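You operate a simulated robot arm through the tools that you are given. There is no shell and no other tool.

You are at the controls of a simulated robot arm. One attempt, no reset.

TASK
Put things in order on the left stand top. At the end: the green gauge block is on the grey wet sponge dish; the grey cloth pad stands where the clear green-capped sample bottle stood; the clear green-capped sample bottle is on the brown flat carton; the blue relay stands where the grey cloth pad stood; whatever was shut is shut again. Leave all else as you found it, and nothing knocked over. Set down upright: green-capped sample bottle.

Only the result counts: the job must be done as asked and must still hold three seconds after the hand-in. Knocking over, shifting, dropping, spilling or breaking anything else fails it. Flat cloth is picked up by pressing the open fingertips on it (5 to 10 N) and closing them slowly along it; thin cloth reads only 2 to 8 mm in the jaws.

THE ROBOT
A 6-joint arm with a two-finger parallel gripper, fixed in place. Base frame: the origin is on the floor under the middle of its stand, x ahead of it, y to its left, z up; the work surface is at about z = 80. Lengths are in cm, angles in rad, forces in N, time in s.
With the tool pointing down near the work surface it reaches from about 26 to 68 cm from the base axis. Its first joint turns from -1.152 to 1.152 rad. Payload 2.9 kg.
The tool frame sits at the grasp point between the pads (the TCP): z along the fingers, y along the line on which they close. The tips reach 3 cm beyond it. Largest opening 11 cm; finger width 2, thickness 1; the body of the gripper, 4.8 by 11.2 cm, starts 5.5 cm behind the TCP.
Orientation is that of the tool frame in the base frame, as a unit quaternion [w, x, y, z]. With the fingers straight down and closing along the base's y, the tool's x points along the base's -x, its y along +y and its z along -z.

THE INTERFACE
- The arm moves only by the tool jog_arm. Its argument "steps" is text: rows parted by semicolons, each of 7 numbers parted by spaces: the gripper command, from -1 (fully open) to 1 (shut), values between in proportion, then the shift along the tool's x, y, z in mm, then the turn, a rotation vector about the tool's x, y, z in rad. In form: hand tx ty tz wx wy wz; .... A call has 1 to 20 rows; each row shifts and turns the commanded pose from where the row before left it, along the tool's axes as they then stand. Rows are played at 5 a second. More than 5 cm and 0.15 rad between two rows, or a gripper value outside its range, and nothing of the call is played. Where a pose cannot be reached the arm comes as near as it can. A force on the tool above 40 N (or 10 N above the force at the start of the call, whichever is more), or a blocked arm, ends the call early, and 0.2 s more pass. Each finger travels about 10.8 cm/s and halts on what it meets, pressing with about 44 N; the grip force reading is that of the motor and also rises with nothing between the fingers. The clock runs only during rows and for 0.2 s after the last one: add rows that do not move to give the fingers time. The reply holds the time, the measured pose of the TCP, the force on the tool along the base axes, the opening and the grip force, in the units named above and with some noise, with the torque about the TCP (base axes, N m) and any sound that the robot's microphone picked up.
- Cameras (640 x 400 px; columns grow to the right, rows downward): "scene" is fixed at [6.8, 42.76, 139.42]; the picture's right is [-0.87, -0.49, 0.00], its down [-0.25, 0.44, -0.86] and it looks along [0.42, -0.75, -0.51] (base axes); focal length 374 px, centre (320, 200). "wrist" rides on the gripper at [7.2, 1.7, -10.3] in the tool frame; the picture's right is [-0.23, 0.97, 0.00], its down [-0.76, -0.18, -0.62] and it looks along [-0.61, -0.14, 0.78] (tool axes); focal length 222 px, centre (320, 200). There is no depth. A picture from a camera that has moved, and an enlarged one, comes with that camera's place and axes in the base frame and with its lens. The place of the scene camera against the robot may be out by one fixed shift of up to 1.2 cm in any direction.
- camera(camera): a new picture of that camera. No time passes.
- zoom(camera, box): a new picture of the part [left, top, right, bottom] of that camera's present view, enlarged. No time passes.
- job_done(): hands the job in; it is judged then, once.

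Places have to be worked out from the pictures, the camera data and where the tool is seen. Open the gripper and draw the arm clear of the work before you hand the job in, unless the task says otherwise.

The tools are called after "Request:" as name(argument=value, ...) on one line, values as JSON. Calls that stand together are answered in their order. jog_arm: Moves the arm, as the interface text tells. Its arguments: {"type":"object","properties":{"steps":{"type":"string"}},"required":["steps"]} The other tools are called the same way: camera (camera) takes a picture; zoom (camera, box) takes an enlarged picture of a part of a camera's view; job_done () hands the job in.

At the start:

```text
time: 0.0
tool_pos: [48.52, -3.24, 113.2]
orientation: [0.0, 0.0, 1.0, 0.0]
contact_force: [-0.2, 0.5, -0.2]
wrist_torque: [0.02, 0.01, 0.01]
gripper_width: 10.99
grip_force: 0.1
```

scene: 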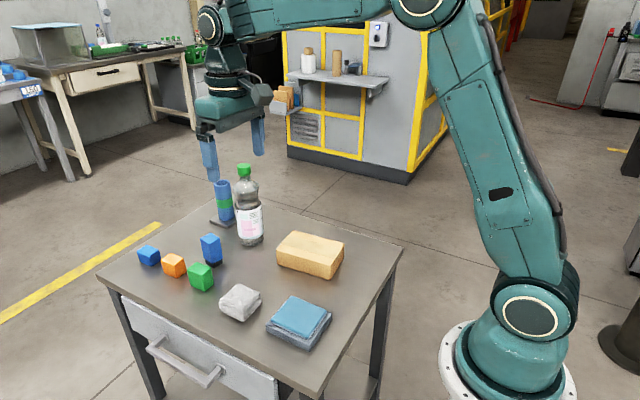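
wrist: 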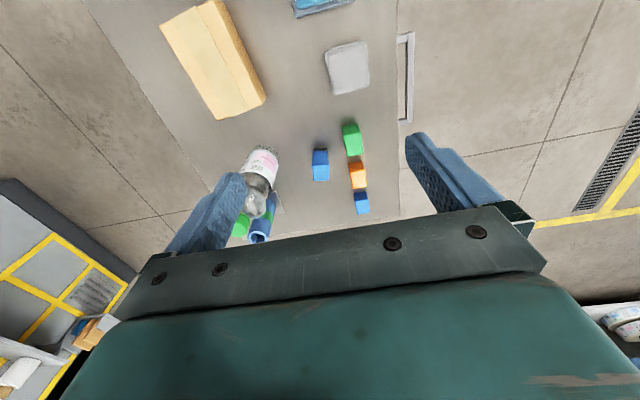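

I start by looking closely at the table to identify the objects.

Request:
zoom(camera="scene", box=[90, 150, 410, 400])

Request:
zoom(camera="wrist", box=[80, 0, 420, 260])

Request:
zoom(camera="scene", box=[120, 160, 270, 300])

Request:
zoom(camera="scene", box=[200, 220, 360, 360])

```text
1.60 times, centred on (250, 275) of scene
camera zoom: at [6.8, 42.76, 139.42], right [-0.87, -0.49, 0.0], down [-0.25, 0.44, -0.86], along [0.42, -0.75, -0.51], focal length 598 px, centre (432, 80)
```

zoom: 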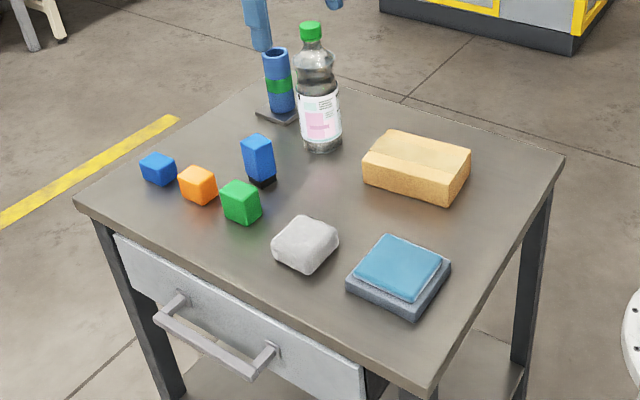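

```text
1.54 times, centred on (250, 130) of wrist
camera zoom: at [41.19, -1.48, 123.74], right [0.23, 0.97, 0.0], down [0.76, -0.18, 0.62], along [0.61, -0.14, -0.78], focal length 342 px, centre (428, 308)
```

zoom: 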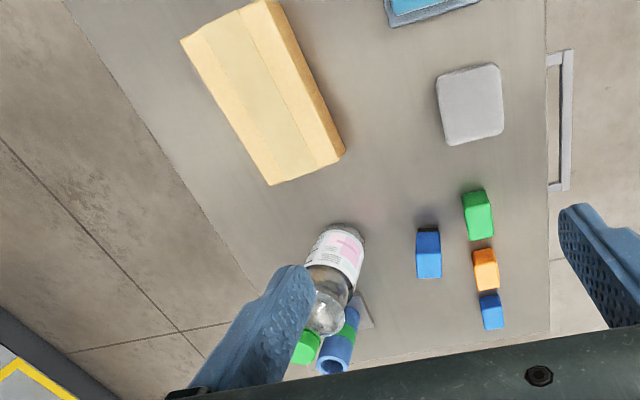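

```text
2.86 times, centred on (195, 230) of scene
camera zoom: at [6.8, 42.76, 139.42], right [-0.87, -0.49, 0.0], down [-0.25, 0.44, -0.86], along [0.42, -0.75, -0.51], focal length 1069 px, centre (677, 114)
```

zoom: 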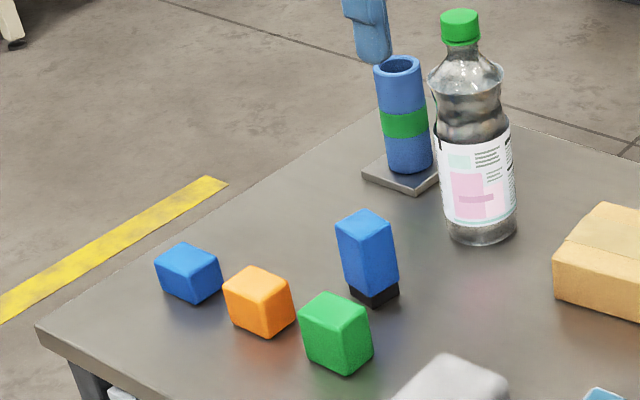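

```text
2.86 times, centred on (280, 290) of scene
camera zoom: at [6.8, 42.76, 139.42], right [-0.87, -0.49, 0.0], down [-0.25, 0.44, -0.86], along [0.42, -0.75, -0.51], focal length 1069 px, centre (434, -57)
```

zoom: 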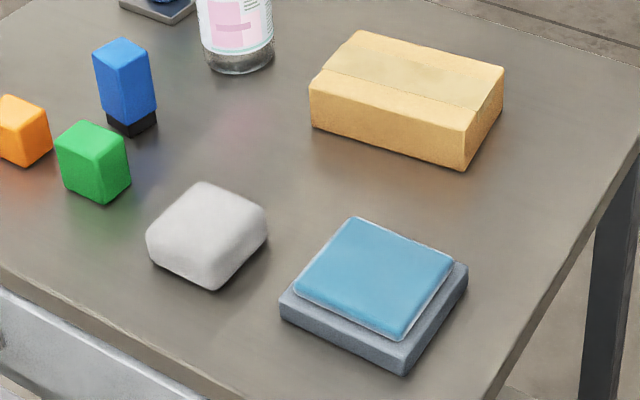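

The newest pictures show three gauge blocks, the blue relay (black foot), the pale grey pad, the dish with sponge, the carton, the bottle and a tube stand. I back the arm off in -x to get a better wrist view of everything.

Request:
jog_arm(steps="-1 25 0 0 0 0 0; -1 25 0 0 0 0 0; -1 25 0 0 0 0 0; -1 25 0 0 0 0 0; -1 0 0 0 0 0 0; -1 0 0 0 0 0 0")

Request:
camera(camera="wrist")

Request:
camera(camera="scene")

```text
time: 1.4
tool_pos: [38.47, -3.23, 113.29]
orientation: [0.0, 0.001, 1.0, 0.0]
contact_force: [0.0, -0.3, -0.1]
wrist_torque: [0.0, 0.0, -0.01]
gripper_width: 11.0
grip_force: 0.1
```

```text
taken
camera wrist: at [31.1, -1.5, 123.73], right [0.23, 0.97, 0.0], down [0.76, -0.18, 0.62], along [0.61, -0.14, -0.78], focal length 222 px, centre (320, 200)
```

wrist: 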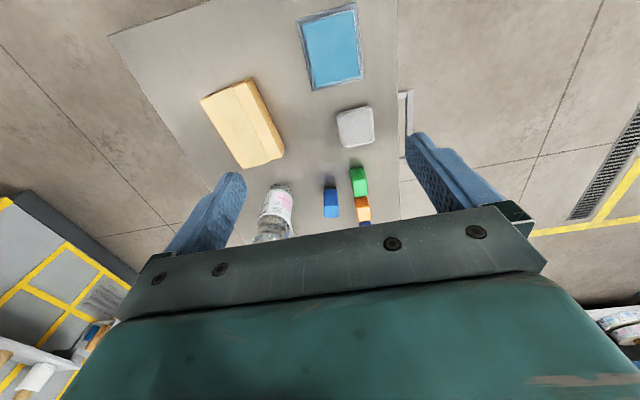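

```text
taken
```

scene: 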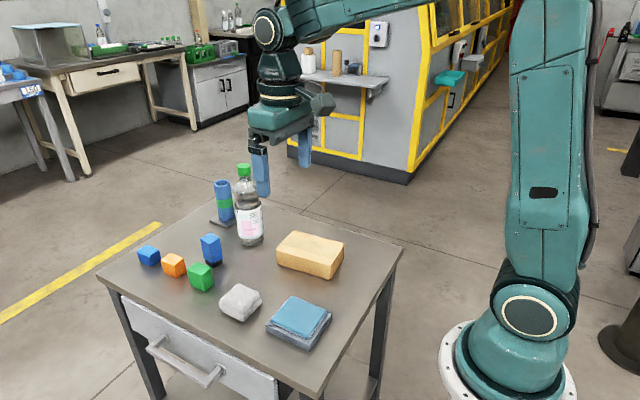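

The wrist view now shows all the targets; I enlarge it to measure edges and orientations.

Request:
zoom(camera="wrist", box=[180, 0, 400, 137])

Request:
zoom(camera="wrist", box=[280, 80, 400, 155])

Request:
zoom(camera="wrist", box=[230, 150, 400, 256])

```text
2.91 times, centred on (290, 68) of wrist
camera zoom: at [31.1, -1.5, 123.73], right [0.23, 0.97, 0.0], down [0.76, -0.18, 0.62], along [0.61, -0.14, -0.78], focal length 646 px, centre (407, 582)
```

zoom: 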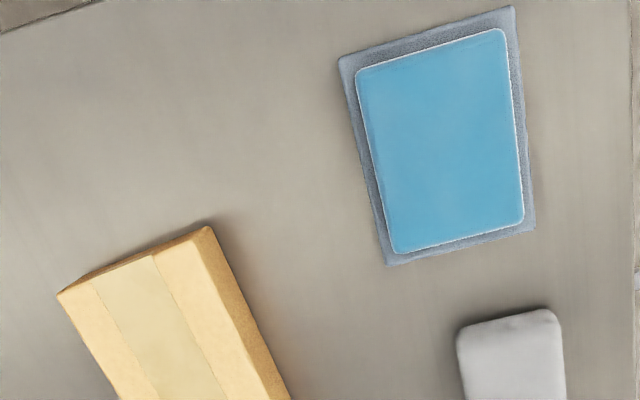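

```text
5.33 times, centred on (340, 118) of wrist
camera zoom: at [31.1, -1.5, 123.73], right [0.23, 0.97, 0.0], down [0.76, -0.18, 0.62], along [0.61, -0.14, -0.78], focal length 1185 px, centre (213, 640)
```

zoom: 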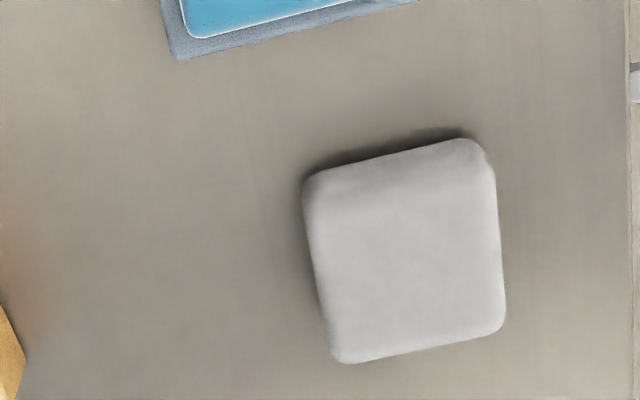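

```text
3.76 times, centred on (315, 203) of wrist
camera zoom: at [31.1, -1.5, 123.73], right [0.23, 0.97, 0.0], down [0.76, -0.18, 0.62], along [0.61, -0.14, -0.78], focal length 836 px, centre (339, 189)
```

zoom: 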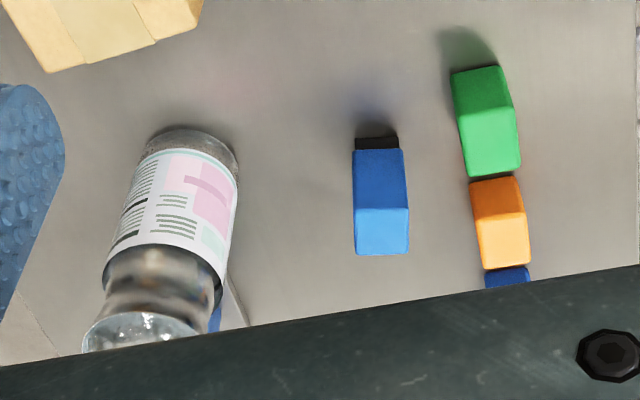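

Pad measured at about (48.2, 1.7), nearly axis-aligned, 6.3 cm wide. I move nearer to the blocks and relay to measure them better.

Request:
jog_arm(steps="-1 -23 6.5 20 0 0 0; -1 -23 6.5 20 0 0 0; -1 -23 6.5 20 0 0 0; -1 -23 6.5 20 0 0 0; -1 -23 6.5 20 0 0 0; -1 0 0 0 0 0 0; -1 0 0 0 0 0 0")

Request:
camera(camera="wrist")

Request:
zoom(camera="wrist", box=[240, 60, 440, 185])

```text
time: 3.0
tool_pos: [50.05, 0.17, 102.98]
orientation: [0.0, 0.0, 1.0, 0.0]
contact_force: [-0.3, -1.2, -1.3]
wrist_torque: [0.02, 0.01, 0.01]
gripper_width: 11.0
grip_force: 0.0
```

```text
taken
camera wrist: at [42.71, 1.85, 113.5], right [0.23, 0.97, 0.0], down [0.76, -0.18, 0.62], along [0.61, -0.14, -0.78], focal length 222 px, centre (320, 200)
```

wrist: 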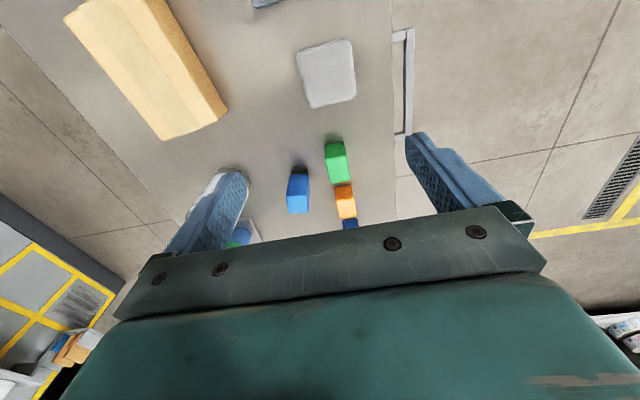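

```text
3.20 times, centred on (340, 122) of wrist
camera zoom: at [42.71, 1.85, 113.5], right [0.23, 0.97, 0.0], down [0.76, -0.18, 0.62], along [0.61, -0.14, -0.78], focal length 711 px, centre (256, 448)
```

zoom: 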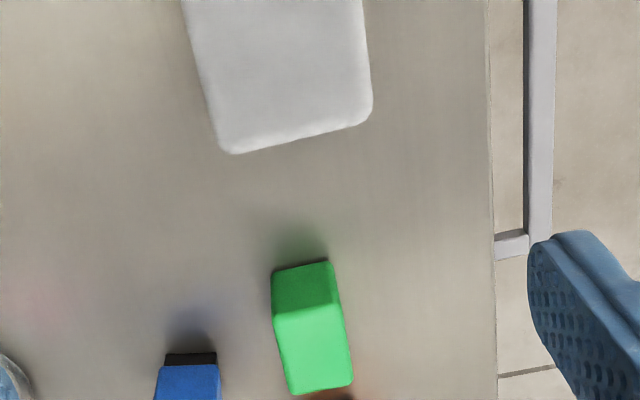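

The green block seems to span x 58–62.5, y −0.8 to 1.9, z up to about 84.4. I zoom in on the relay and the block pair before grasping.

Request:
zoom(camera="wrist", box=[260, 130, 380, 230])

Request:
zoom(camera="scene", box=[180, 220, 240, 300])

```text
4.00 times, centred on (320, 180) of wrist
camera zoom: at [42.71, 1.85, 113.5], right [0.23, 0.97, 0.0], down [0.76, -0.18, 0.62], along [0.61, -0.14, -0.78], focal length 888 px, centre (320, 280)
```

zoom: 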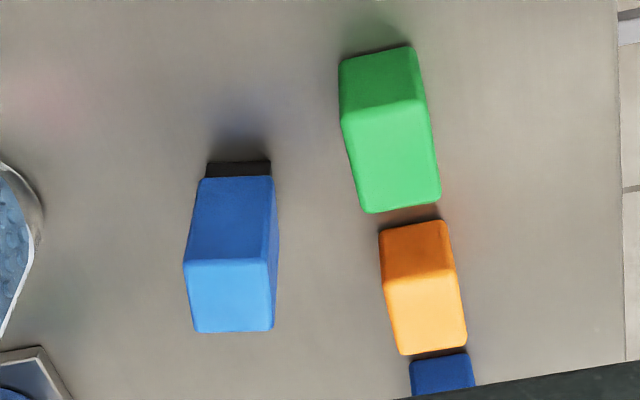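

```text
5.00 times, centred on (210, 260) of scene
camera zoom: at [6.8, 42.76, 139.42], right [-0.87, -0.49, 0.0], down [-0.25, 0.44, -0.86], along [0.42, -0.75, -0.51], focal length 1870 px, centre (870, -100)
```

zoom: 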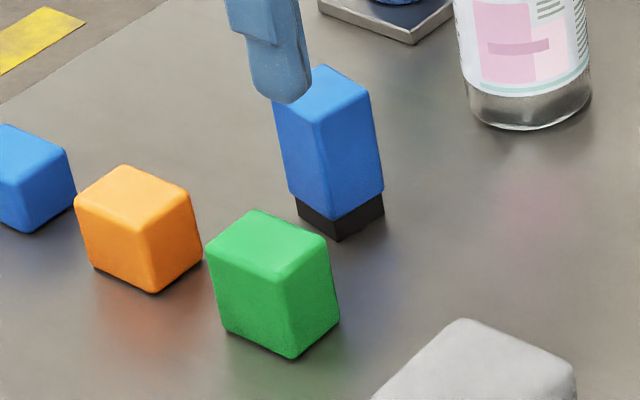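

Green block centre is about (60.25, 0.53), 2.9 cm wide in y, top near 84.5; relay top is about 87.3 at (63.1, −6.4), turned about −0.2 rad. I move above the green block with the fingers partly open so that they clear the relay.

Request:
jog_arm(steps="0.1 -20.4 0.7 16 0 0 0; 0.1 -20.4 0.7 16 0 0 0; 0.1 -20.4 0.7 16 0 0 0; 0.1 -20.4 0.7 16 0 0 0; 0.1 -20.4 0.7 16 0 0 0; 0.1 0 0 0 0 0 0; 0.1 0 0 0 0 0 0")

Request:
camera(camera="wrist")

Request:
camera(camera="scene")

```text
time: 4.6
tool_pos: [60.25, 0.27, 95.25]
orientation: [-0.001, 0.0, 1.0, 0.0]
contact_force: [-0.3, 0.0, 0.2]
wrist_torque: [0.03, 0.02, -0.02]
gripper_width: 4.96
grip_force: 0.0
```

```text
taken
camera wrist: at [52.96, 2.15, 105.76], right [0.23, 0.97, 0.0], down [0.76, -0.18, 0.62], along [0.61, -0.14, -0.78], focal length 222 px, centre (320, 200)
```

wrist: 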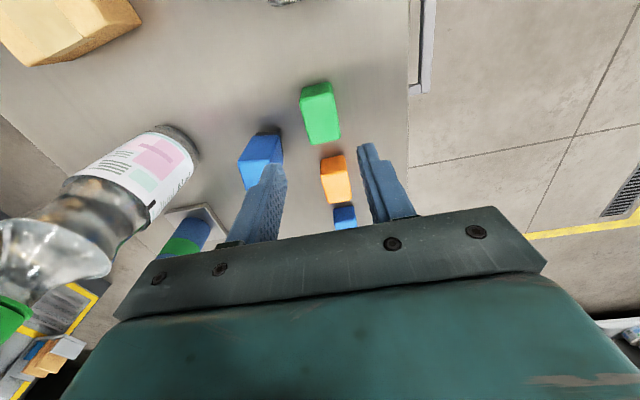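

```text
taken
```

scene: 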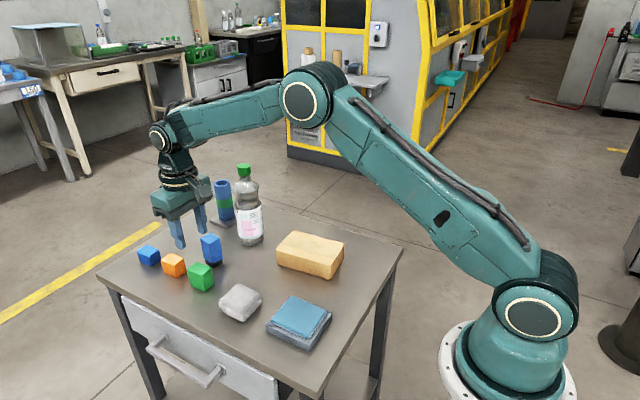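

The fingers look nicely aligned on the green block; I zoom in to check alignment before descending.

Request:
zoom(camera="wrist", box=[220, 60, 420, 220])

```text
2.50 times, centred on (320, 140) of wrist
camera zoom: at [52.96, 2.15, 105.76], right [0.23, 0.97, 0.0], down [0.76, -0.18, 0.62], along [0.61, -0.14, -0.78], focal length 555 px, centre (320, 350)
```

zoom: 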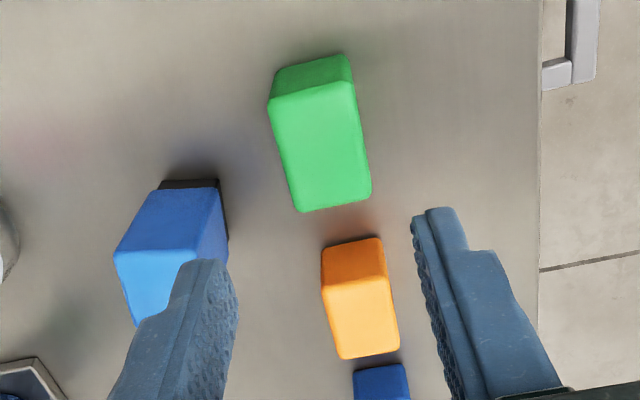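

Block centre reads (60.2, 0.56), within 2 mm of the TCP. I descend straight down to z≈83.9 with the fingers at about 5 cm.

Request:
jog_arm(steps="0.1 1 1.5 20 0 0 0; 0.1 0 0 20 0 0 0; 0.1 0 0 20 0 0 0; 0.1 0 0 20 0 0 0; 0.1 0 0 15 0 0 0; 0.1 0 0 10 0 0 0; 0.1 0 0 8.5 0 0 0; 0.1 0 0 0 0 0 0; 0.1 0 0 0 0 0 0")

Request:
camera(camera="scene")

Request:
camera(camera="wrist")

```text
time: 6.6
tool_pos: [60.15, 0.52, 83.83]
orientation: [0.0, 0.0, 1.0, 0.0]
contact_force: [-0.4, 0.7, 0.2]
wrist_torque: [0.0, 0.0, 0.01]
gripper_width: 4.95
grip_force: 0.1
```

```text
taken
```

scene: 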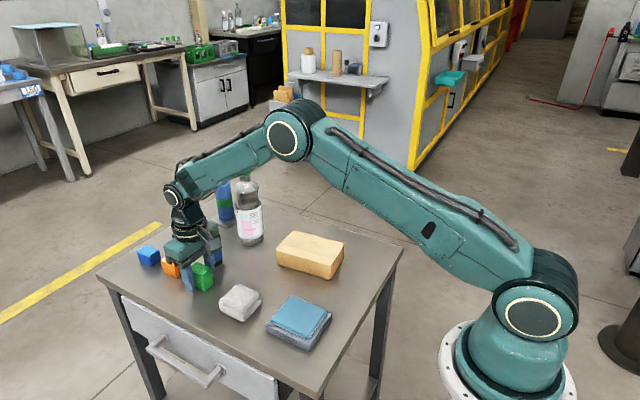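

```text
taken
camera wrist: at [52.78, 2.24, 94.35], right [0.23, 0.97, 0.0], down [0.76, -0.18, 0.62], along [0.61, -0.14, -0.78], focal length 222 px, centre (320, 200)
```

wrist: 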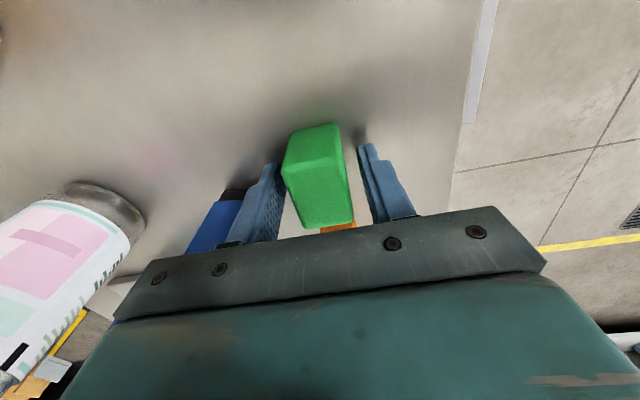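

The block sits between the fingers with clearance on both sides. I close slowly and hold.

Request:
jog_arm(steps="0.25 0 0 0 0 0 0; 0.4 0 0 0 0 0 0; 0.5 0 0 0 0 0 0; 0.6 0 0 0 0 0 0; 0.8 0 0 0 0 0 0; 0.8 0 0 0 0 0 0; 0.8 0 0 0 0 0 0")

```text
time: 8.2
tool_pos: [60.14, 0.48, 83.95]
orientation: [0.0, 0.0, 1.0, 0.0]
contact_force: [0.6, 0.2, 1.4]
wrist_torque: [-0.01, -0.03, 0.0]
gripper_width: 3.13
grip_force: 43.9
```

Gripped at 3.13 cm. I lift straight up and carry it over toward the dish at (35.1, −0.4).

Request:
jog_arm(steps="0.8 0 0 -5 0 0 0; 0.8 0 0 -15 0 0 0; 0.8 0 0 -25 0 0 0; 0.8 0 0 -25 0 0 0; 0.8 0 0 -25 0 0 0; 0.8 0 0 -15 0 0 0; 0.8 12 -0.4 0 0 0 0; 0.8 22 -0.8 0 0 0 0; 0.8 25 -0.8 0 0 0 0; 0.8 25 -0.8 0 0 0 0; 0.8 25 -0.8 0 0 0 0; 0.8 25 -0.8 0 0 0 0; 0.8 25 -0.8 0 0 0 0; 0.8 25 -0.8 0 0 0 0; 0.8 20 -0.8 0 0 0 0; 0.8 0 0 0 0 0 0; 0.8 0 0 0 0 0 0")

Request:
camera(camera="wrist")

Request:
camera(camera="scene")

```text
time: 11.8
tool_pos: [39.5, -0.1, 94.83]
orientation: [0.0, 0.0, 1.0, 0.0]
contact_force: [0.2, 0.6, -0.1]
wrist_torque: [-0.01, -0.01, 0.04]
gripper_width: 1.1
grip_force: 0.2
```

```text
taken
camera wrist: at [32.22, 1.64, 105.33], right [0.23, 0.97, 0.0], down [0.76, -0.18, 0.62], along [0.61, -0.14, -0.78], focal length 222 px, centre (320, 200)
```

wrist: 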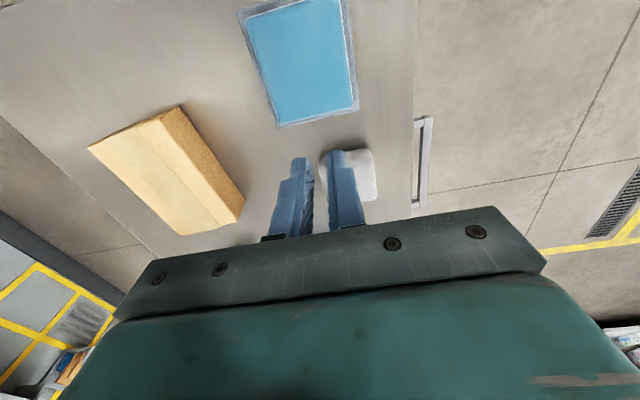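

```text
taken
```

scene: 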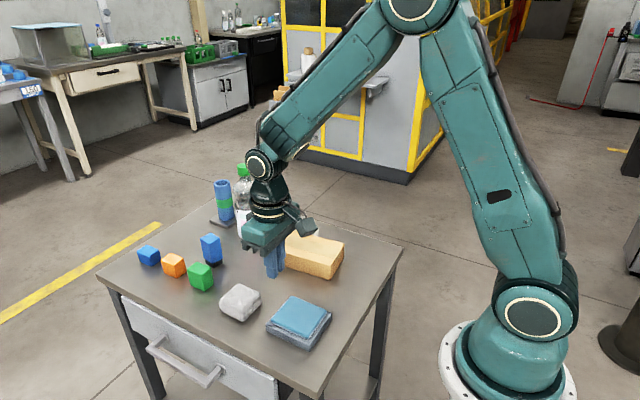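

The gripper closed to 1.1 cm: the block slipped out during the lift, and it seems to be still at its place. I check its condition in the scene view.

Request:
zoom(camera="scene", box=[180, 220, 240, 300])

Request:
zoom(camera="scene", box=[90, 150, 410, 400])

```text
5.00 times, centred on (210, 260) of scene
camera zoom: at [6.8, 42.76, 139.42], right [-0.87, -0.49, 0.0], down [-0.25, 0.44, -0.86], along [0.42, -0.75, -0.51], focal length 1870 px, centre (870, -100)
```

zoom: 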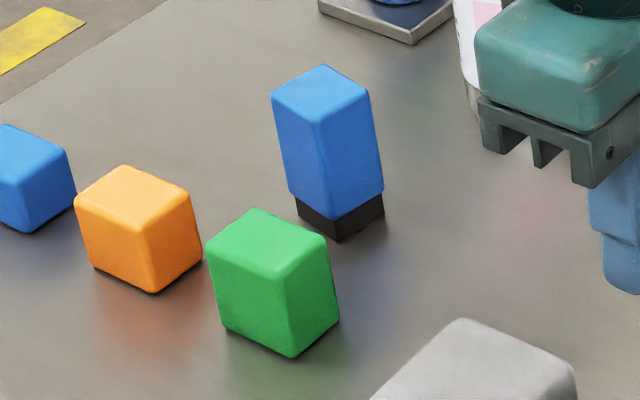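

```text
1.60 times, centred on (250, 275) of scene
camera zoom: at [6.8, 42.76, 139.42], right [-0.87, -0.49, 0.0], down [-0.25, 0.44, -0.86], along [0.42, -0.75, -0.51], focal length 598 px, centre (432, 80)
```

zoom: 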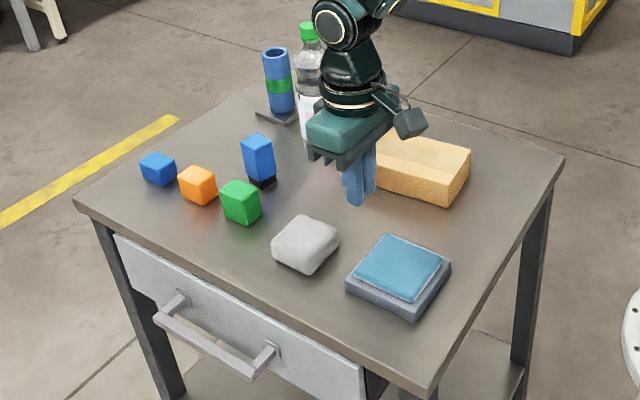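

The block is still upright in its place. I return above it, and will grip lower and lift slowly this time.

Request:
jog_arm(steps="0.1 -23 0.7 0 0 0 0; 0.1 -23 0.7 0 0 0 0; 0.1 -23 0.7 0 0 0 0; 0.1 -23 0.7 0 0 0 0; 0.1 -23 0.7 0 0 0 0; 0.1 -23 0.7 0 0 0 0; 0.1 -23 0.7 0 0 0 0; 0.1 -23 0.7 0 0 0 0; 0.1 -22.5 0.6 0 0 0 0; 0.1 0 0 0 0 0 0; 0.1 0 0 0 0 0 0")

Request:
zoom(camera="wrist", box=[220, 60, 420, 220])

```text
time: 14.2
tool_pos: [60.35, 0.46, 95.18]
orientation: [0.0, 0.0, 1.0, 0.0]
contact_force: [0.2, 0.9, -0.2]
wrist_torque: [-0.01, -0.02, 0.03]
gripper_width: 4.97
grip_force: 0.0
```

```text
2.50 times, centred on (320, 140) of wrist
camera zoom: at [53.04, 2.21, 105.55], right [0.23, 0.97, 0.0], down [0.76, -0.18, 0.62], along [0.61, -0.14, -0.78], focal length 555 px, centre (320, 350)
```

zoom: 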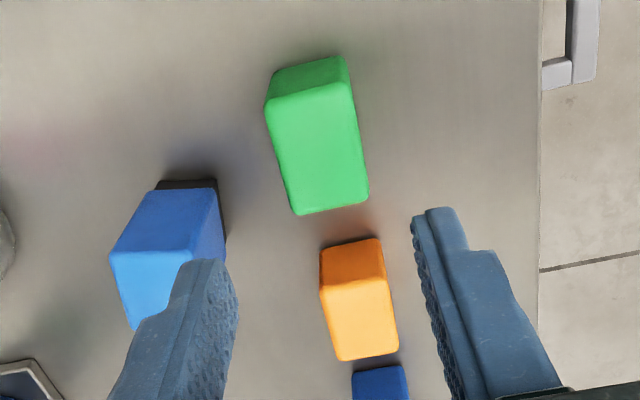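

Block unchanged. I descend to z≈83.2 so the pads overlap the block fully.

Request:
jog_arm(steps="0.1 1.5 0.6 20 0 0 0; 0.1 0 0 20 0 0 0; 0.1 0 0 20 0 0 0; 0.1 0 0 20 0 0 0; 0.1 0 0 17 0 0 0; 0.1 0 0 12 0 0 0; 0.1 0 0 8 0 0 0; 0.1 0 0 3 0 0 0; 0.1 0 0 0 0 0 0; 0.1 0 0 0 0 0 0")

```text
time: 16.4
tool_pos: [60.19, 0.4, 82.93]
orientation: [0.002, 0.0, 1.0, 0.0]
contact_force: [-8.3, -1.1, 19.0]
wrist_torque: [-0.01, 0.46, 0.08]
gripper_width: 4.91
grip_force: 0.1
```

The fingertips touch the table (19 N), so the table top is at about 80.0 with the TCP at 82.95. I raise 3 mm, then close fully and lift very slowly.

Request:
jog_arm(steps="0.1 0 0 -4 0 0 0; 0.1 0 0 0 0 0 0; 0.3 0 0 0 0 0 0; 0.45 0 0 0 0 0 0; 0.6 0 0 0 0 0 0; 1 0 0 0 0 0 0; 1 0 0 0 0 0 0; 1 0 0 0 0 0 0; 1 0 0 0 0 0 0; 1 0 0 0 0 0 0")

```text
time: 18.6
tool_pos: [60.24, 0.4, 83.26]
orientation: [0.0, 0.0, 1.0, 0.0]
contact_force: [-0.5, 0.0, -1.1]
wrist_torque: [0.01, -0.01, 0.0]
gripper_width: 3.11
grip_force: 43.8
```

Request:
jog_arm(steps="1 0 0 -1 0 0 0; 1 0 0 -2 0 0 0; 1 0 0 -2 0 0 0; 1 0 0 -2 0 0 0; 1 0 0 -3 0 0 0; 1 0 0 0 0 0 0")

Request:
camera(camera="wrist")

Request:
zoom(camera="scene", box=[160, 200, 260, 300])

```text
time: 20.0
tool_pos: [60.22, 0.49, 84.42]
orientation: [0.0, 0.0, 1.0, 0.0]
contact_force: [-0.3, -0.3, -0.8]
wrist_torque: [-0.03, 0.01, 0.01]
gripper_width: 3.13
grip_force: 43.9
```

```text
taken
camera wrist: at [52.92, 2.29, 94.87], right [0.23, 0.97, 0.0], down [0.76, -0.18, 0.62], along [0.61, -0.14, -0.78], focal length 222 px, centre (320, 200)
```

wrist: 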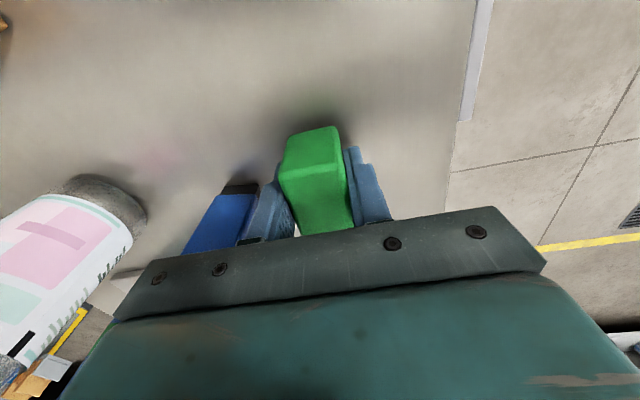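

```text
4.00 times, centred on (210, 250) of scene
camera zoom: at [6.8, 42.76, 139.42], right [-0.87, -0.49, 0.0], down [-0.25, 0.44, -0.86], along [0.42, -0.75, -0.51], focal length 1496 px, centre (760, 0)
```

zoom: 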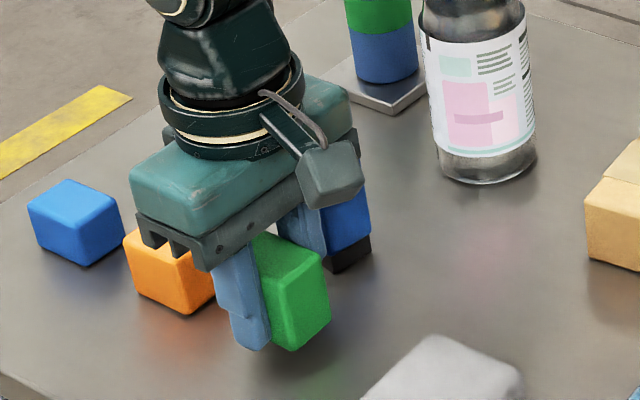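

The block now seems to be off the table and held at 3.13 cm. I continue lifting gently and check.

Request:
jog_arm(steps="1 0 0 -4 0 0 0; 1 0 0 -5 0 0 0; 1 0 0 -6 0 0 0; 1 0 0 -7 0 0 0; 1 0 0 -8 0 0 0; 1 0 0 -8 0 0 0; 1 0 0 -6 0 0 0; 1 0 0 -4 0 0 0; 1 0 0 0 0 0 0")

Request:
camera(camera="wrist")

Request:
zoom(camera="scene", box=[160, 200, 260, 300])

```text
time: 22.0
tool_pos: [60.24, 0.51, 89.07]
orientation: [-0.001, 0.0, 1.0, 0.0]
contact_force: [0.3, 0.5, -0.4]
wrist_torque: [-0.02, 0.01, 0.02]
gripper_width: 3.12
grip_force: 43.5
```

```text
taken
camera wrist: at [52.87, 2.26, 99.64], right [0.23, 0.97, 0.0], down [0.76, -0.18, 0.62], along [0.61, -0.14, -0.78], focal length 222 px, centre (320, 200)
```

wrist: 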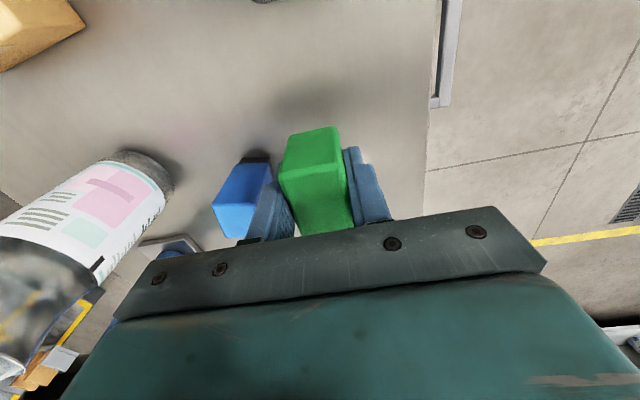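

```text
4.00 times, centred on (210, 250) of scene
camera zoom: at [6.8, 42.76, 139.42], right [-0.87, -0.49, 0.0], down [-0.25, 0.44, -0.86], along [0.42, -0.75, -0.51], focal length 1496 px, centre (760, 0)
```

zoom: 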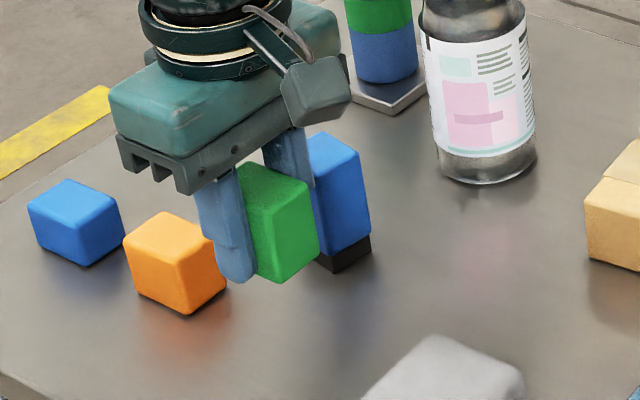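

The block is held firmly. I raise a bit more and carry it slowly toward the dish.

Request:
jog_arm(steps="1 0 0 -5 0 0 0; 1 0 0 -8 0 0 0; 1 0 0 -8 0 0 0; 1 0 0 -6 0 0 0; 1 0 0 -3 0 0 0; 1 4 0 0 0 0 0; 1 8 -0.4 0 0 0 0; 1 12 -0.6 0 0 0 0; 1 15 -0.6 0 0 0 0; 1 15 -0.6 0 0 0 0; 1 15 -0.6 0 0 0 0; 1 15 -0.6 0 0 0 0; 1 15 -0.6 0 0 0 0; 1 15 -0.6 0 0 0 0; 1 12 -0.6 0 0 0 0; 1 8 -0.4 0 0 0 0; 1 4 0 0 0 0 0; 1 0 0 0 0 0 0")

Request:
camera(camera="scene")

```text
time: 25.8
tool_pos: [46.24, -0.16, 91.98]
orientation: [0.0, 0.001, 1.0, 0.0]
contact_force: [0.1, 0.0, -0.9]
wrist_torque: [0.01, -0.03, 0.02]
gripper_width: 3.15
grip_force: 43.9
```

```text
taken
```

scene: 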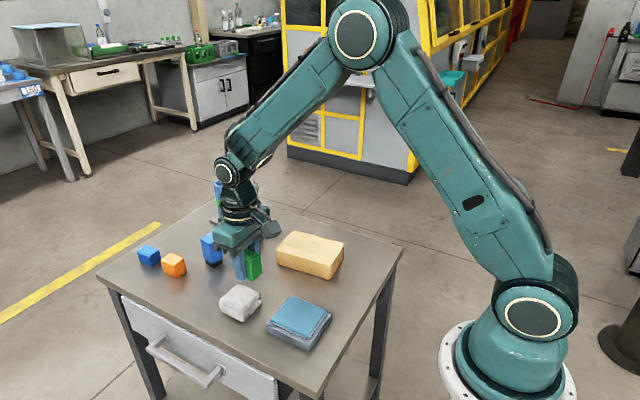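

Still holding. I carry on the remaining 11 cm to above the dish centre.

Request:
jog_arm(steps="1 4 -0.2 0 0 0 0; 1 8 -0.2 0 0 0 0; 1 12 -0.2 0 0 0 0; 1 15 -0.2 0 0 0 0; 1 16 -0.2 0 0 0 0; 1 16 -0.2 0 0 0 0; 1 15 -0.2 0 0 0 0; 1 12 -0.2 0 0 0 0; 1 8 -0.2 0 0 0 0; 1 5 0 0 0 0 0; 1 0 0 0 0 0 0; 1 0 0 0 0 0 0")

Request:
camera(camera="wrist")

Request:
zoom(camera="scene", box=[220, 220, 360, 360])

```text
time: 28.4
tool_pos: [35.28, -0.24, 92.08]
orientation: [0.001, 0.0, 1.0, 0.001]
contact_force: [0.4, -0.3, -1.2]
wrist_torque: [-0.03, 0.02, 0.04]
gripper_width: 3.12
grip_force: 43.9
```

```text
taken
camera wrist: at [27.99, 1.5, 102.63], right [0.23, 0.97, 0.0], down [0.76, -0.18, 0.62], along [0.61, -0.14, -0.78], focal length 222 px, centre (320, 200)
```

wrist: 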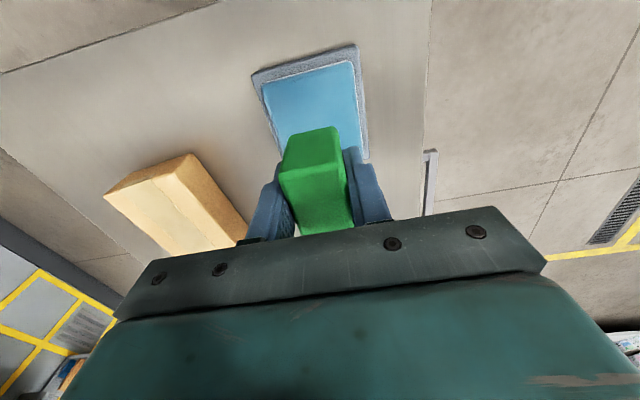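

```text
2.86 times, centred on (290, 290) of scene
camera zoom: at [6.8, 42.76, 139.42], right [-0.87, -0.49, 0.0], down [-0.25, 0.44, -0.86], along [0.42, -0.75, -0.51], focal length 1069 px, centre (406, -57)
```

zoom: 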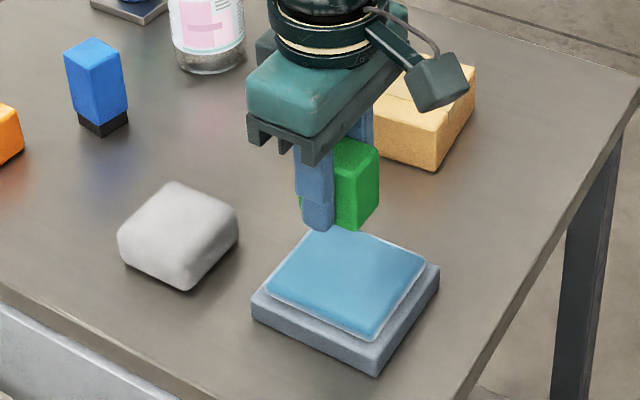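

Above the sponge centre (35.0, −0.35) by my measure. I lower to about 1 cm above it, then go in small steps watching the force.

Request:
jog_arm(steps="1 0 0 4 0 0 0; 1 0 0 8 0 0 0; 1 0 0 10 0 0 0; 1 0 0 10 0 0 0; 1 0 0 8 0 0 0; 1 0 0 5 0 0 0; 1 0 0 3 0 0 0; 1 0 0 0 0 0 0; 1 0 0 0 0 0 0")

Request:
zoom(camera="scene", box=[240, 240, 360, 360])

```text
time: 30.4
tool_pos: [35.35, -0.14, 87.27]
orientation: [0.0, 0.0, 1.0, 0.0]
contact_force: [-0.5, 0.1, 0.1]
wrist_torque: [0.02, 0.0, 0.01]
gripper_width: 3.14
grip_force: 43.7
```

```text
3.33 times, centred on (300, 300) of scene
camera zoom: at [6.8, 42.76, 139.42], right [-0.87, -0.49, 0.0], down [-0.25, 0.44, -0.86], along [0.42, -0.75, -0.51], focal length 1247 px, centre (387, -133)
```

zoom: 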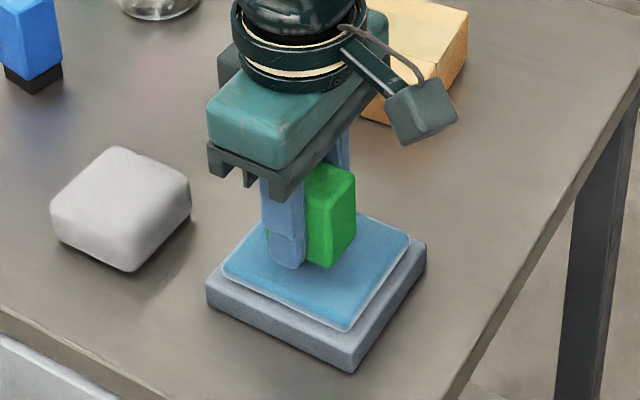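

Looks centred. I go on down in 2 mm steps, watching the force.

Request:
jog_arm(steps="1 0 0 2 0 0 0; 1 0 0 2 0 0 0; 1 0 0 2 0 0 0; 1 0 0 0 0 0 0")

Request:
jog_arm(steps="1 0 0 2 0 0 0; 1 0 0 2 0 0 0; 1 0 0 0 0 0 0")

```text
time: 31.4
tool_pos: [35.38, -0.16, 86.57]
orientation: [0.001, 0.0, 1.0, 0.0]
contact_force: [-0.1, -0.1, 0.1]
wrist_torque: [0.02, 0.0, 0.04]
gripper_width: 3.11
grip_force: 43.6
```

```text
time: 32.2
tool_pos: [35.15, -0.29, 86.38]
orientation: [0.001, 0.0, 1.0, 0.0]
contact_force: [-4.9, 0.2, 21.6]
wrist_torque: [-0.01, 0.29, 0.01]
gripper_width: 3.14
grip_force: 44.1
```

Contact: 21 N at z=86.4, so the block sits on the sponge. I relieve the pressing by 2.5 mm and then open slowly.

Request:
jog_arm(steps="1 0 0 -1.5 0 0 0; 1 0 0 -1 0 0 0; 1 0 0 0 0 0 0")

```text
time: 33.0
tool_pos: [35.33, -0.25, 86.5]
orientation: [0.0, 0.0, 1.0, 0.0]
contact_force: [-0.9, -0.8, -1.5]
wrist_torque: [-0.02, -0.01, -0.01]
gripper_width: 3.14
grip_force: 43.9
```

Force is back to about the block's weight; I lower 0.7 mm and open gradually.

Request:
jog_arm(steps="1 0 0 0.7 0 0 0; 1 0 0 0 0 0 0; 0.42 0 0 0 0 0 0; 0.38 0 0 0 0 0 0; 0.33 0 0 0 0 0 0; 0.25 0 0 0 0 0 0; 0.1 0 0 0 0 0 0; 0.1 0 0 0 0 0 0")

Request:
zoom(camera="scene", box=[240, 240, 360, 360])

Request:
camera(camera="wrist")

```text
time: 34.8
tool_pos: [35.21, -0.21, 86.51]
orientation: [-0.001, 0.0, 1.0, 0.0]
contact_force: [-0.7, 0.0, -0.4]
wrist_torque: [-0.03, -0.01, -0.02]
gripper_width: 4.95
grip_force: 0.1
```

```text
3.33 times, centred on (300, 300) of scene
camera zoom: at [6.8, 42.76, 139.42], right [-0.87, -0.49, 0.0], down [-0.25, 0.44, -0.86], along [0.42, -0.75, -0.51], focal length 1247 px, centre (387, -133)
```

zoom: 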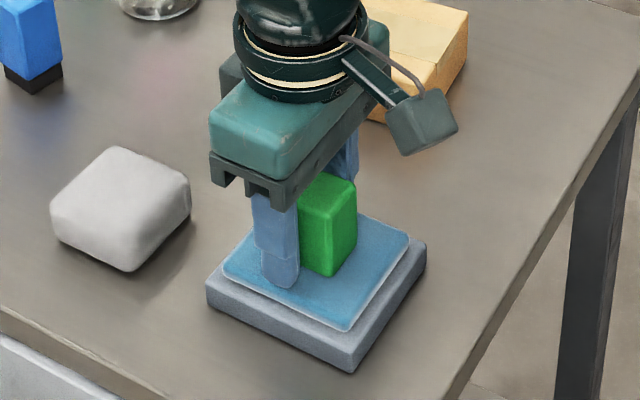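

```text
taken
camera wrist: at [27.98, 1.5, 97.01], right [0.23, 0.97, 0.0], down [0.76, -0.18, 0.62], along [0.61, -0.14, -0.78], focal length 222 px, centre (320, 200)
```

wrist: 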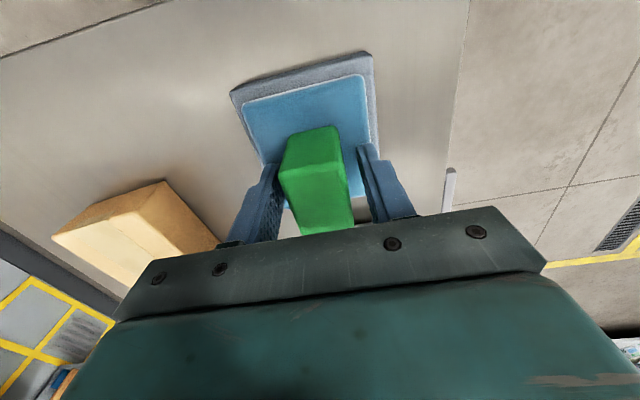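

Block stands on the sponge and is released. I raise the arm straight up to clear it and then look at bottle and carton.

Request:
jog_arm(steps="0.1 0 0 -5 0 0 0; 0.1 0 0 -15 0 0 0; 0.1 0 0 -30 0 0 0; 0.1 0 0 -40 0 0 0; 0.1 0 0 -45 0 0 0; 0.1 0 0 -45 0 0 0; 0.1 0 0 -45 0 0 0; 0.1 0 0 -45 0 0 0; 0 0 0 -30 0 0 0; -0.4 0 0 0 0 0 0; -0.4 0 0 0 0 0 0")

Request:
camera(camera="wrist")

Request:
zoom(camera="scene", box=[90, 150, 410, 400])

```text
time: 37.2
tool_pos: [35.38, -0.3, 116.31]
orientation: [0.0, -0.001, 1.0, 0.0]
contact_force: [-0.5, 0.1, -0.7]
wrist_torque: [0.0, 0.0, 0.02]
gripper_width: 7.68
grip_force: 0.0
```

```text
taken
camera wrist: at [28.15, 1.55, 126.95], right [0.23, 0.97, 0.0], down [0.76, -0.18, 0.62], along [0.61, -0.14, -0.78], focal length 222 px, centre (320, 200)
```

wrist: 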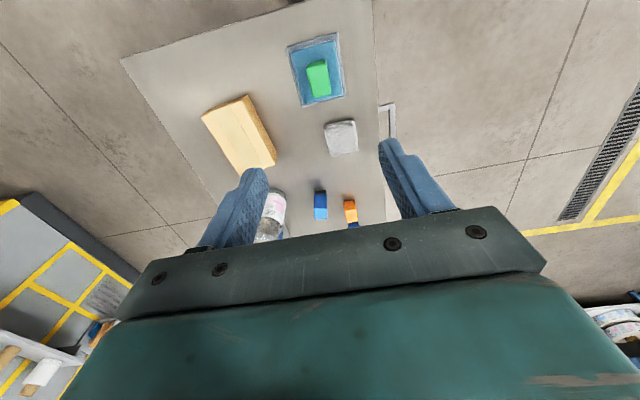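

```text
1.60 times, centred on (250, 275) of scene
camera zoom: at [6.8, 42.76, 139.42], right [-0.87, -0.49, 0.0], down [-0.25, 0.44, -0.86], along [0.42, -0.75, -0.51], focal length 598 px, centre (432, 80)
```

zoom: 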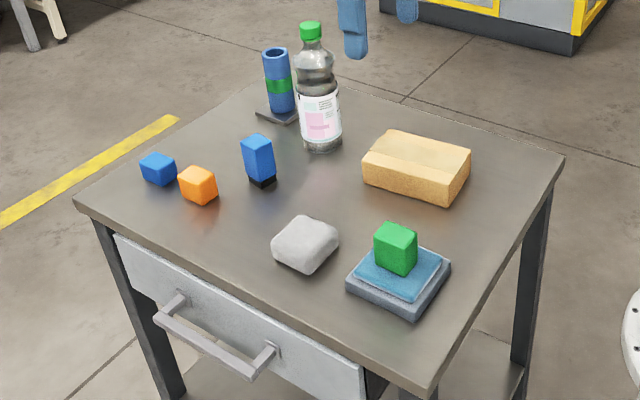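

Green block is in place. I move to (46, −10, 116) to measure the carton and the bottle.

Request:
jog_arm(steps="-1 -21 -19.4 0 0 0 0; -1 -21 -19.4 0 0 0 0; -1 -21 -19.4 0 0 0 0; -1 -21 -19.4 0 0 0 0; -1 -21 -19.4 0 0 0 0; -1 0 0 0 0 0 0; -1 0 0 0 0 0 0")

Request:
camera(camera="wrist")

Request:
zoom(camera="wrist", box=[200, 0, 400, 125])

Request:
zoom(camera="wrist", box=[220, 100, 400, 225])

```text
time: 38.8
tool_pos: [46.08, -9.86, 116.55]
orientation: [0.001, 0.0, 1.0, 0.0]
contact_force: [-0.6, 0.3, 0.4]
wrist_torque: [0.0, 0.02, 0.03]
gripper_width: 10.98
grip_force: 0.1
```

```text
taken
camera wrist: at [38.69, -8.11, 127.06], right [0.23, 0.97, 0.0], down [0.76, -0.18, 0.62], along [0.61, -0.14, -0.78], focal length 222 px, centre (320, 200)
```

wrist: 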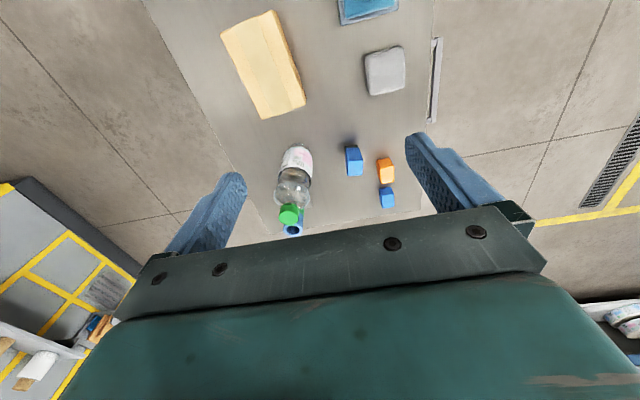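

```text
3.20 times, centred on (300, 62) of wrist
camera zoom: at [38.69, -8.11, 127.06], right [0.23, 0.97, 0.0], down [0.76, -0.18, 0.62], along [0.61, -0.14, -0.78], focal length 711 px, centre (384, 640)
```

zoom: 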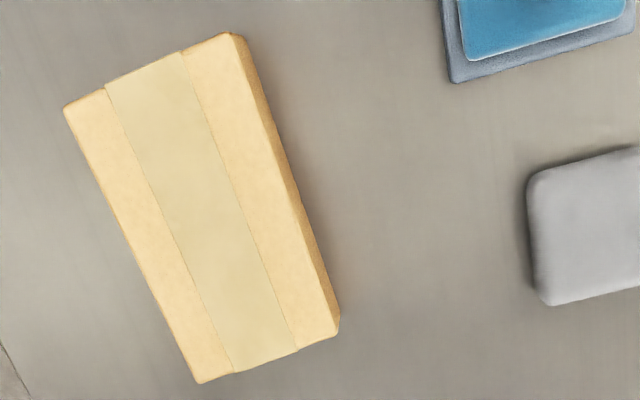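

```text
3.20 times, centred on (310, 162) of wrist
camera zoom: at [38.69, -8.11, 127.06], right [0.23, 0.97, 0.0], down [0.76, -0.18, 0.62], along [0.61, -0.14, -0.78], focal length 711 px, centre (352, 320)
```

zoom: 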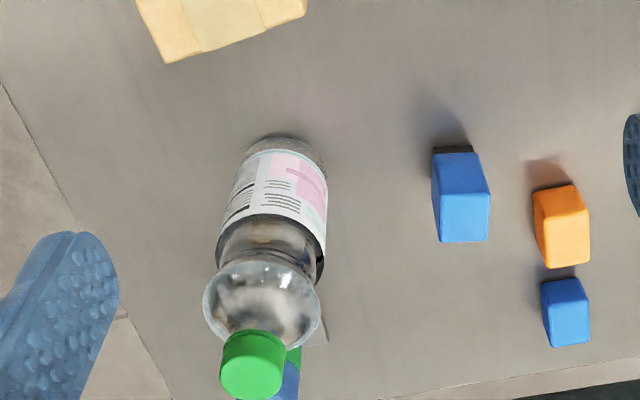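

Carton centre is about (43.0, −18.5), 14 x 8.8 cm; bottle base about (60.6, −18.6). I zoom in on the cap to fix its position and height.

Request:
zoom(camera="wrist", box=[260, 130, 340, 240])

Request:
zoom(camera="scene", box=[200, 150, 290, 260])

```text
3.64 times, centred on (300, 185) of wrist
camera zoom: at [38.69, -8.11, 127.06], right [0.23, 0.97, 0.0], down [0.76, -0.18, 0.62], along [0.61, -0.14, -0.78], focal length 808 px, centre (393, 254)
```

zoom: 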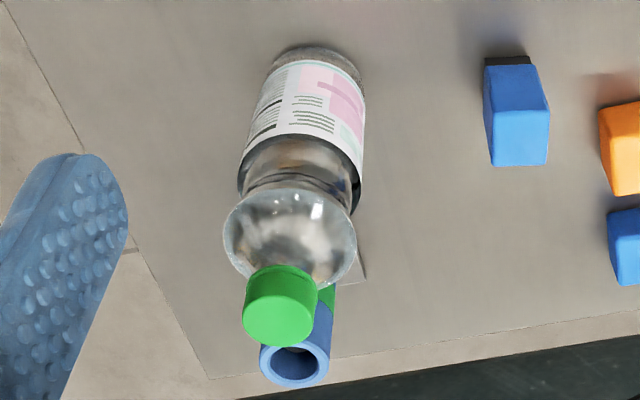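

```text
3.64 times, centred on (245, 205) of scene
camera zoom: at [6.8, 42.76, 139.42], right [-0.87, -0.49, 0.0], down [-0.25, 0.44, -0.86], along [0.42, -0.75, -0.51], focal length 1360 px, centre (593, 182)
```

zoom: 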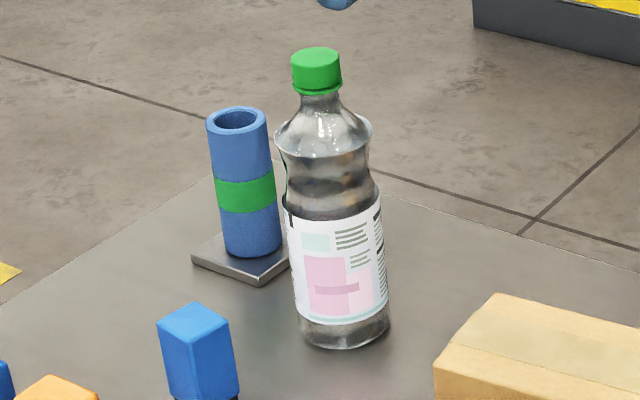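

Cap top estimated near (61, −18.5, 101.5), cap about 3.1 cm across. I move above the bottle at a safe height (z≈113) to align over the cap.

Request:
jog_arm(steps="-0.2 -15 -9 -0 0 0 0; -0.2 -22 -13 5 0 0 0; -0.2 -25 -15 5 0 0 0; -0.2 -25 -15 5 0 0 0; -0.2 -25 -15 5 0 0 0; -0.2 -22 -12 5 0 0 0; -0.2 -15 -8.4 5 0 0 0; -0.2 0 0 5 0 0 0; -0.2 0 0 0 0 0 0; -0.2 0 0 0 0 0 0")

Request:
camera(camera="wrist")

Request:
zoom(camera="scene", box=[160, 100, 300, 260])

```text
time: 41.0
tool_pos: [59.77, -18.35, 112.4]
orientation: [0.0, -0.001, 1.0, 0.0]
contact_force: [0.0, -1.4, -0.2]
wrist_torque: [-0.01, 0.02, 0.01]
gripper_width: 6.57
grip_force: 0.1
out of reach, approached as far as the arm can: row 7
```

```text
taken
camera wrist: at [52.43, -16.54, 122.93], right [0.23, 0.97, 0.0], down [0.76, -0.18, 0.62], along [0.61, -0.14, -0.78], focal length 222 px, centre (320, 200)
```

wrist: 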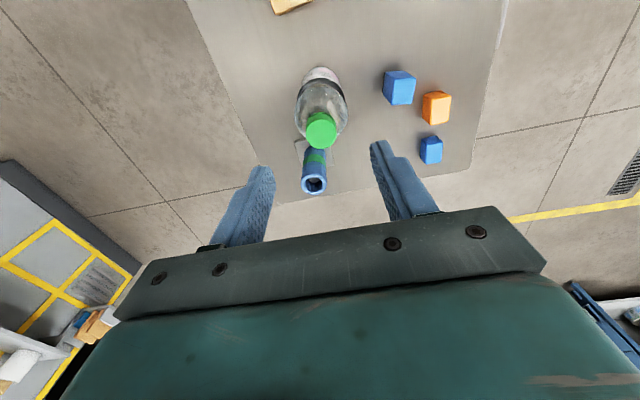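

```text
2.50 times, centred on (230, 180) of scene
camera zoom: at [6.8, 42.76, 139.42], right [-0.87, -0.49, 0.0], down [-0.25, 0.44, -0.86], along [0.42, -0.75, -0.51], focal length 935 px, centre (545, 250)
```

zoom: 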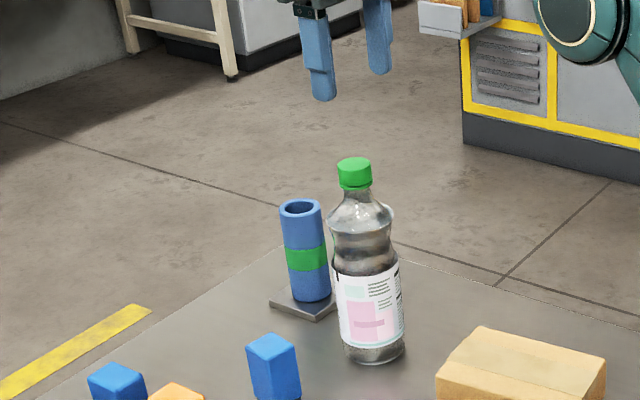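

The arm reached its limit near r≈62.5 at this height, close enough. I zoom to localise the cap and the bottle base.

Request:
zoom(camera="wrist", box=[270, 50, 370, 200])

```text
2.67 times, centred on (320, 125) of wrist
camera zoom: at [52.43, -16.54, 122.93], right [0.23, 0.97, 0.0], down [0.76, -0.18, 0.62], along [0.61, -0.14, -0.78], focal length 592 px, centre (320, 400)
```

zoom: 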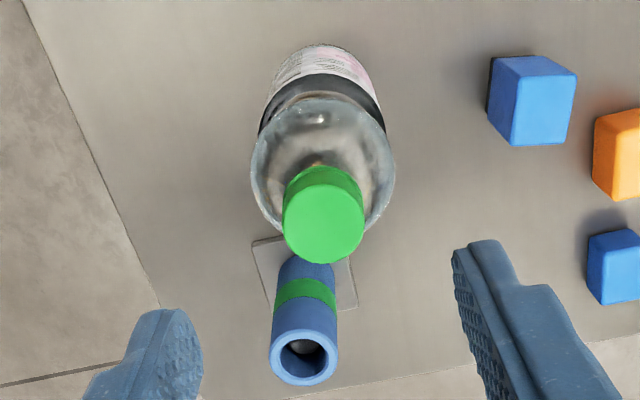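

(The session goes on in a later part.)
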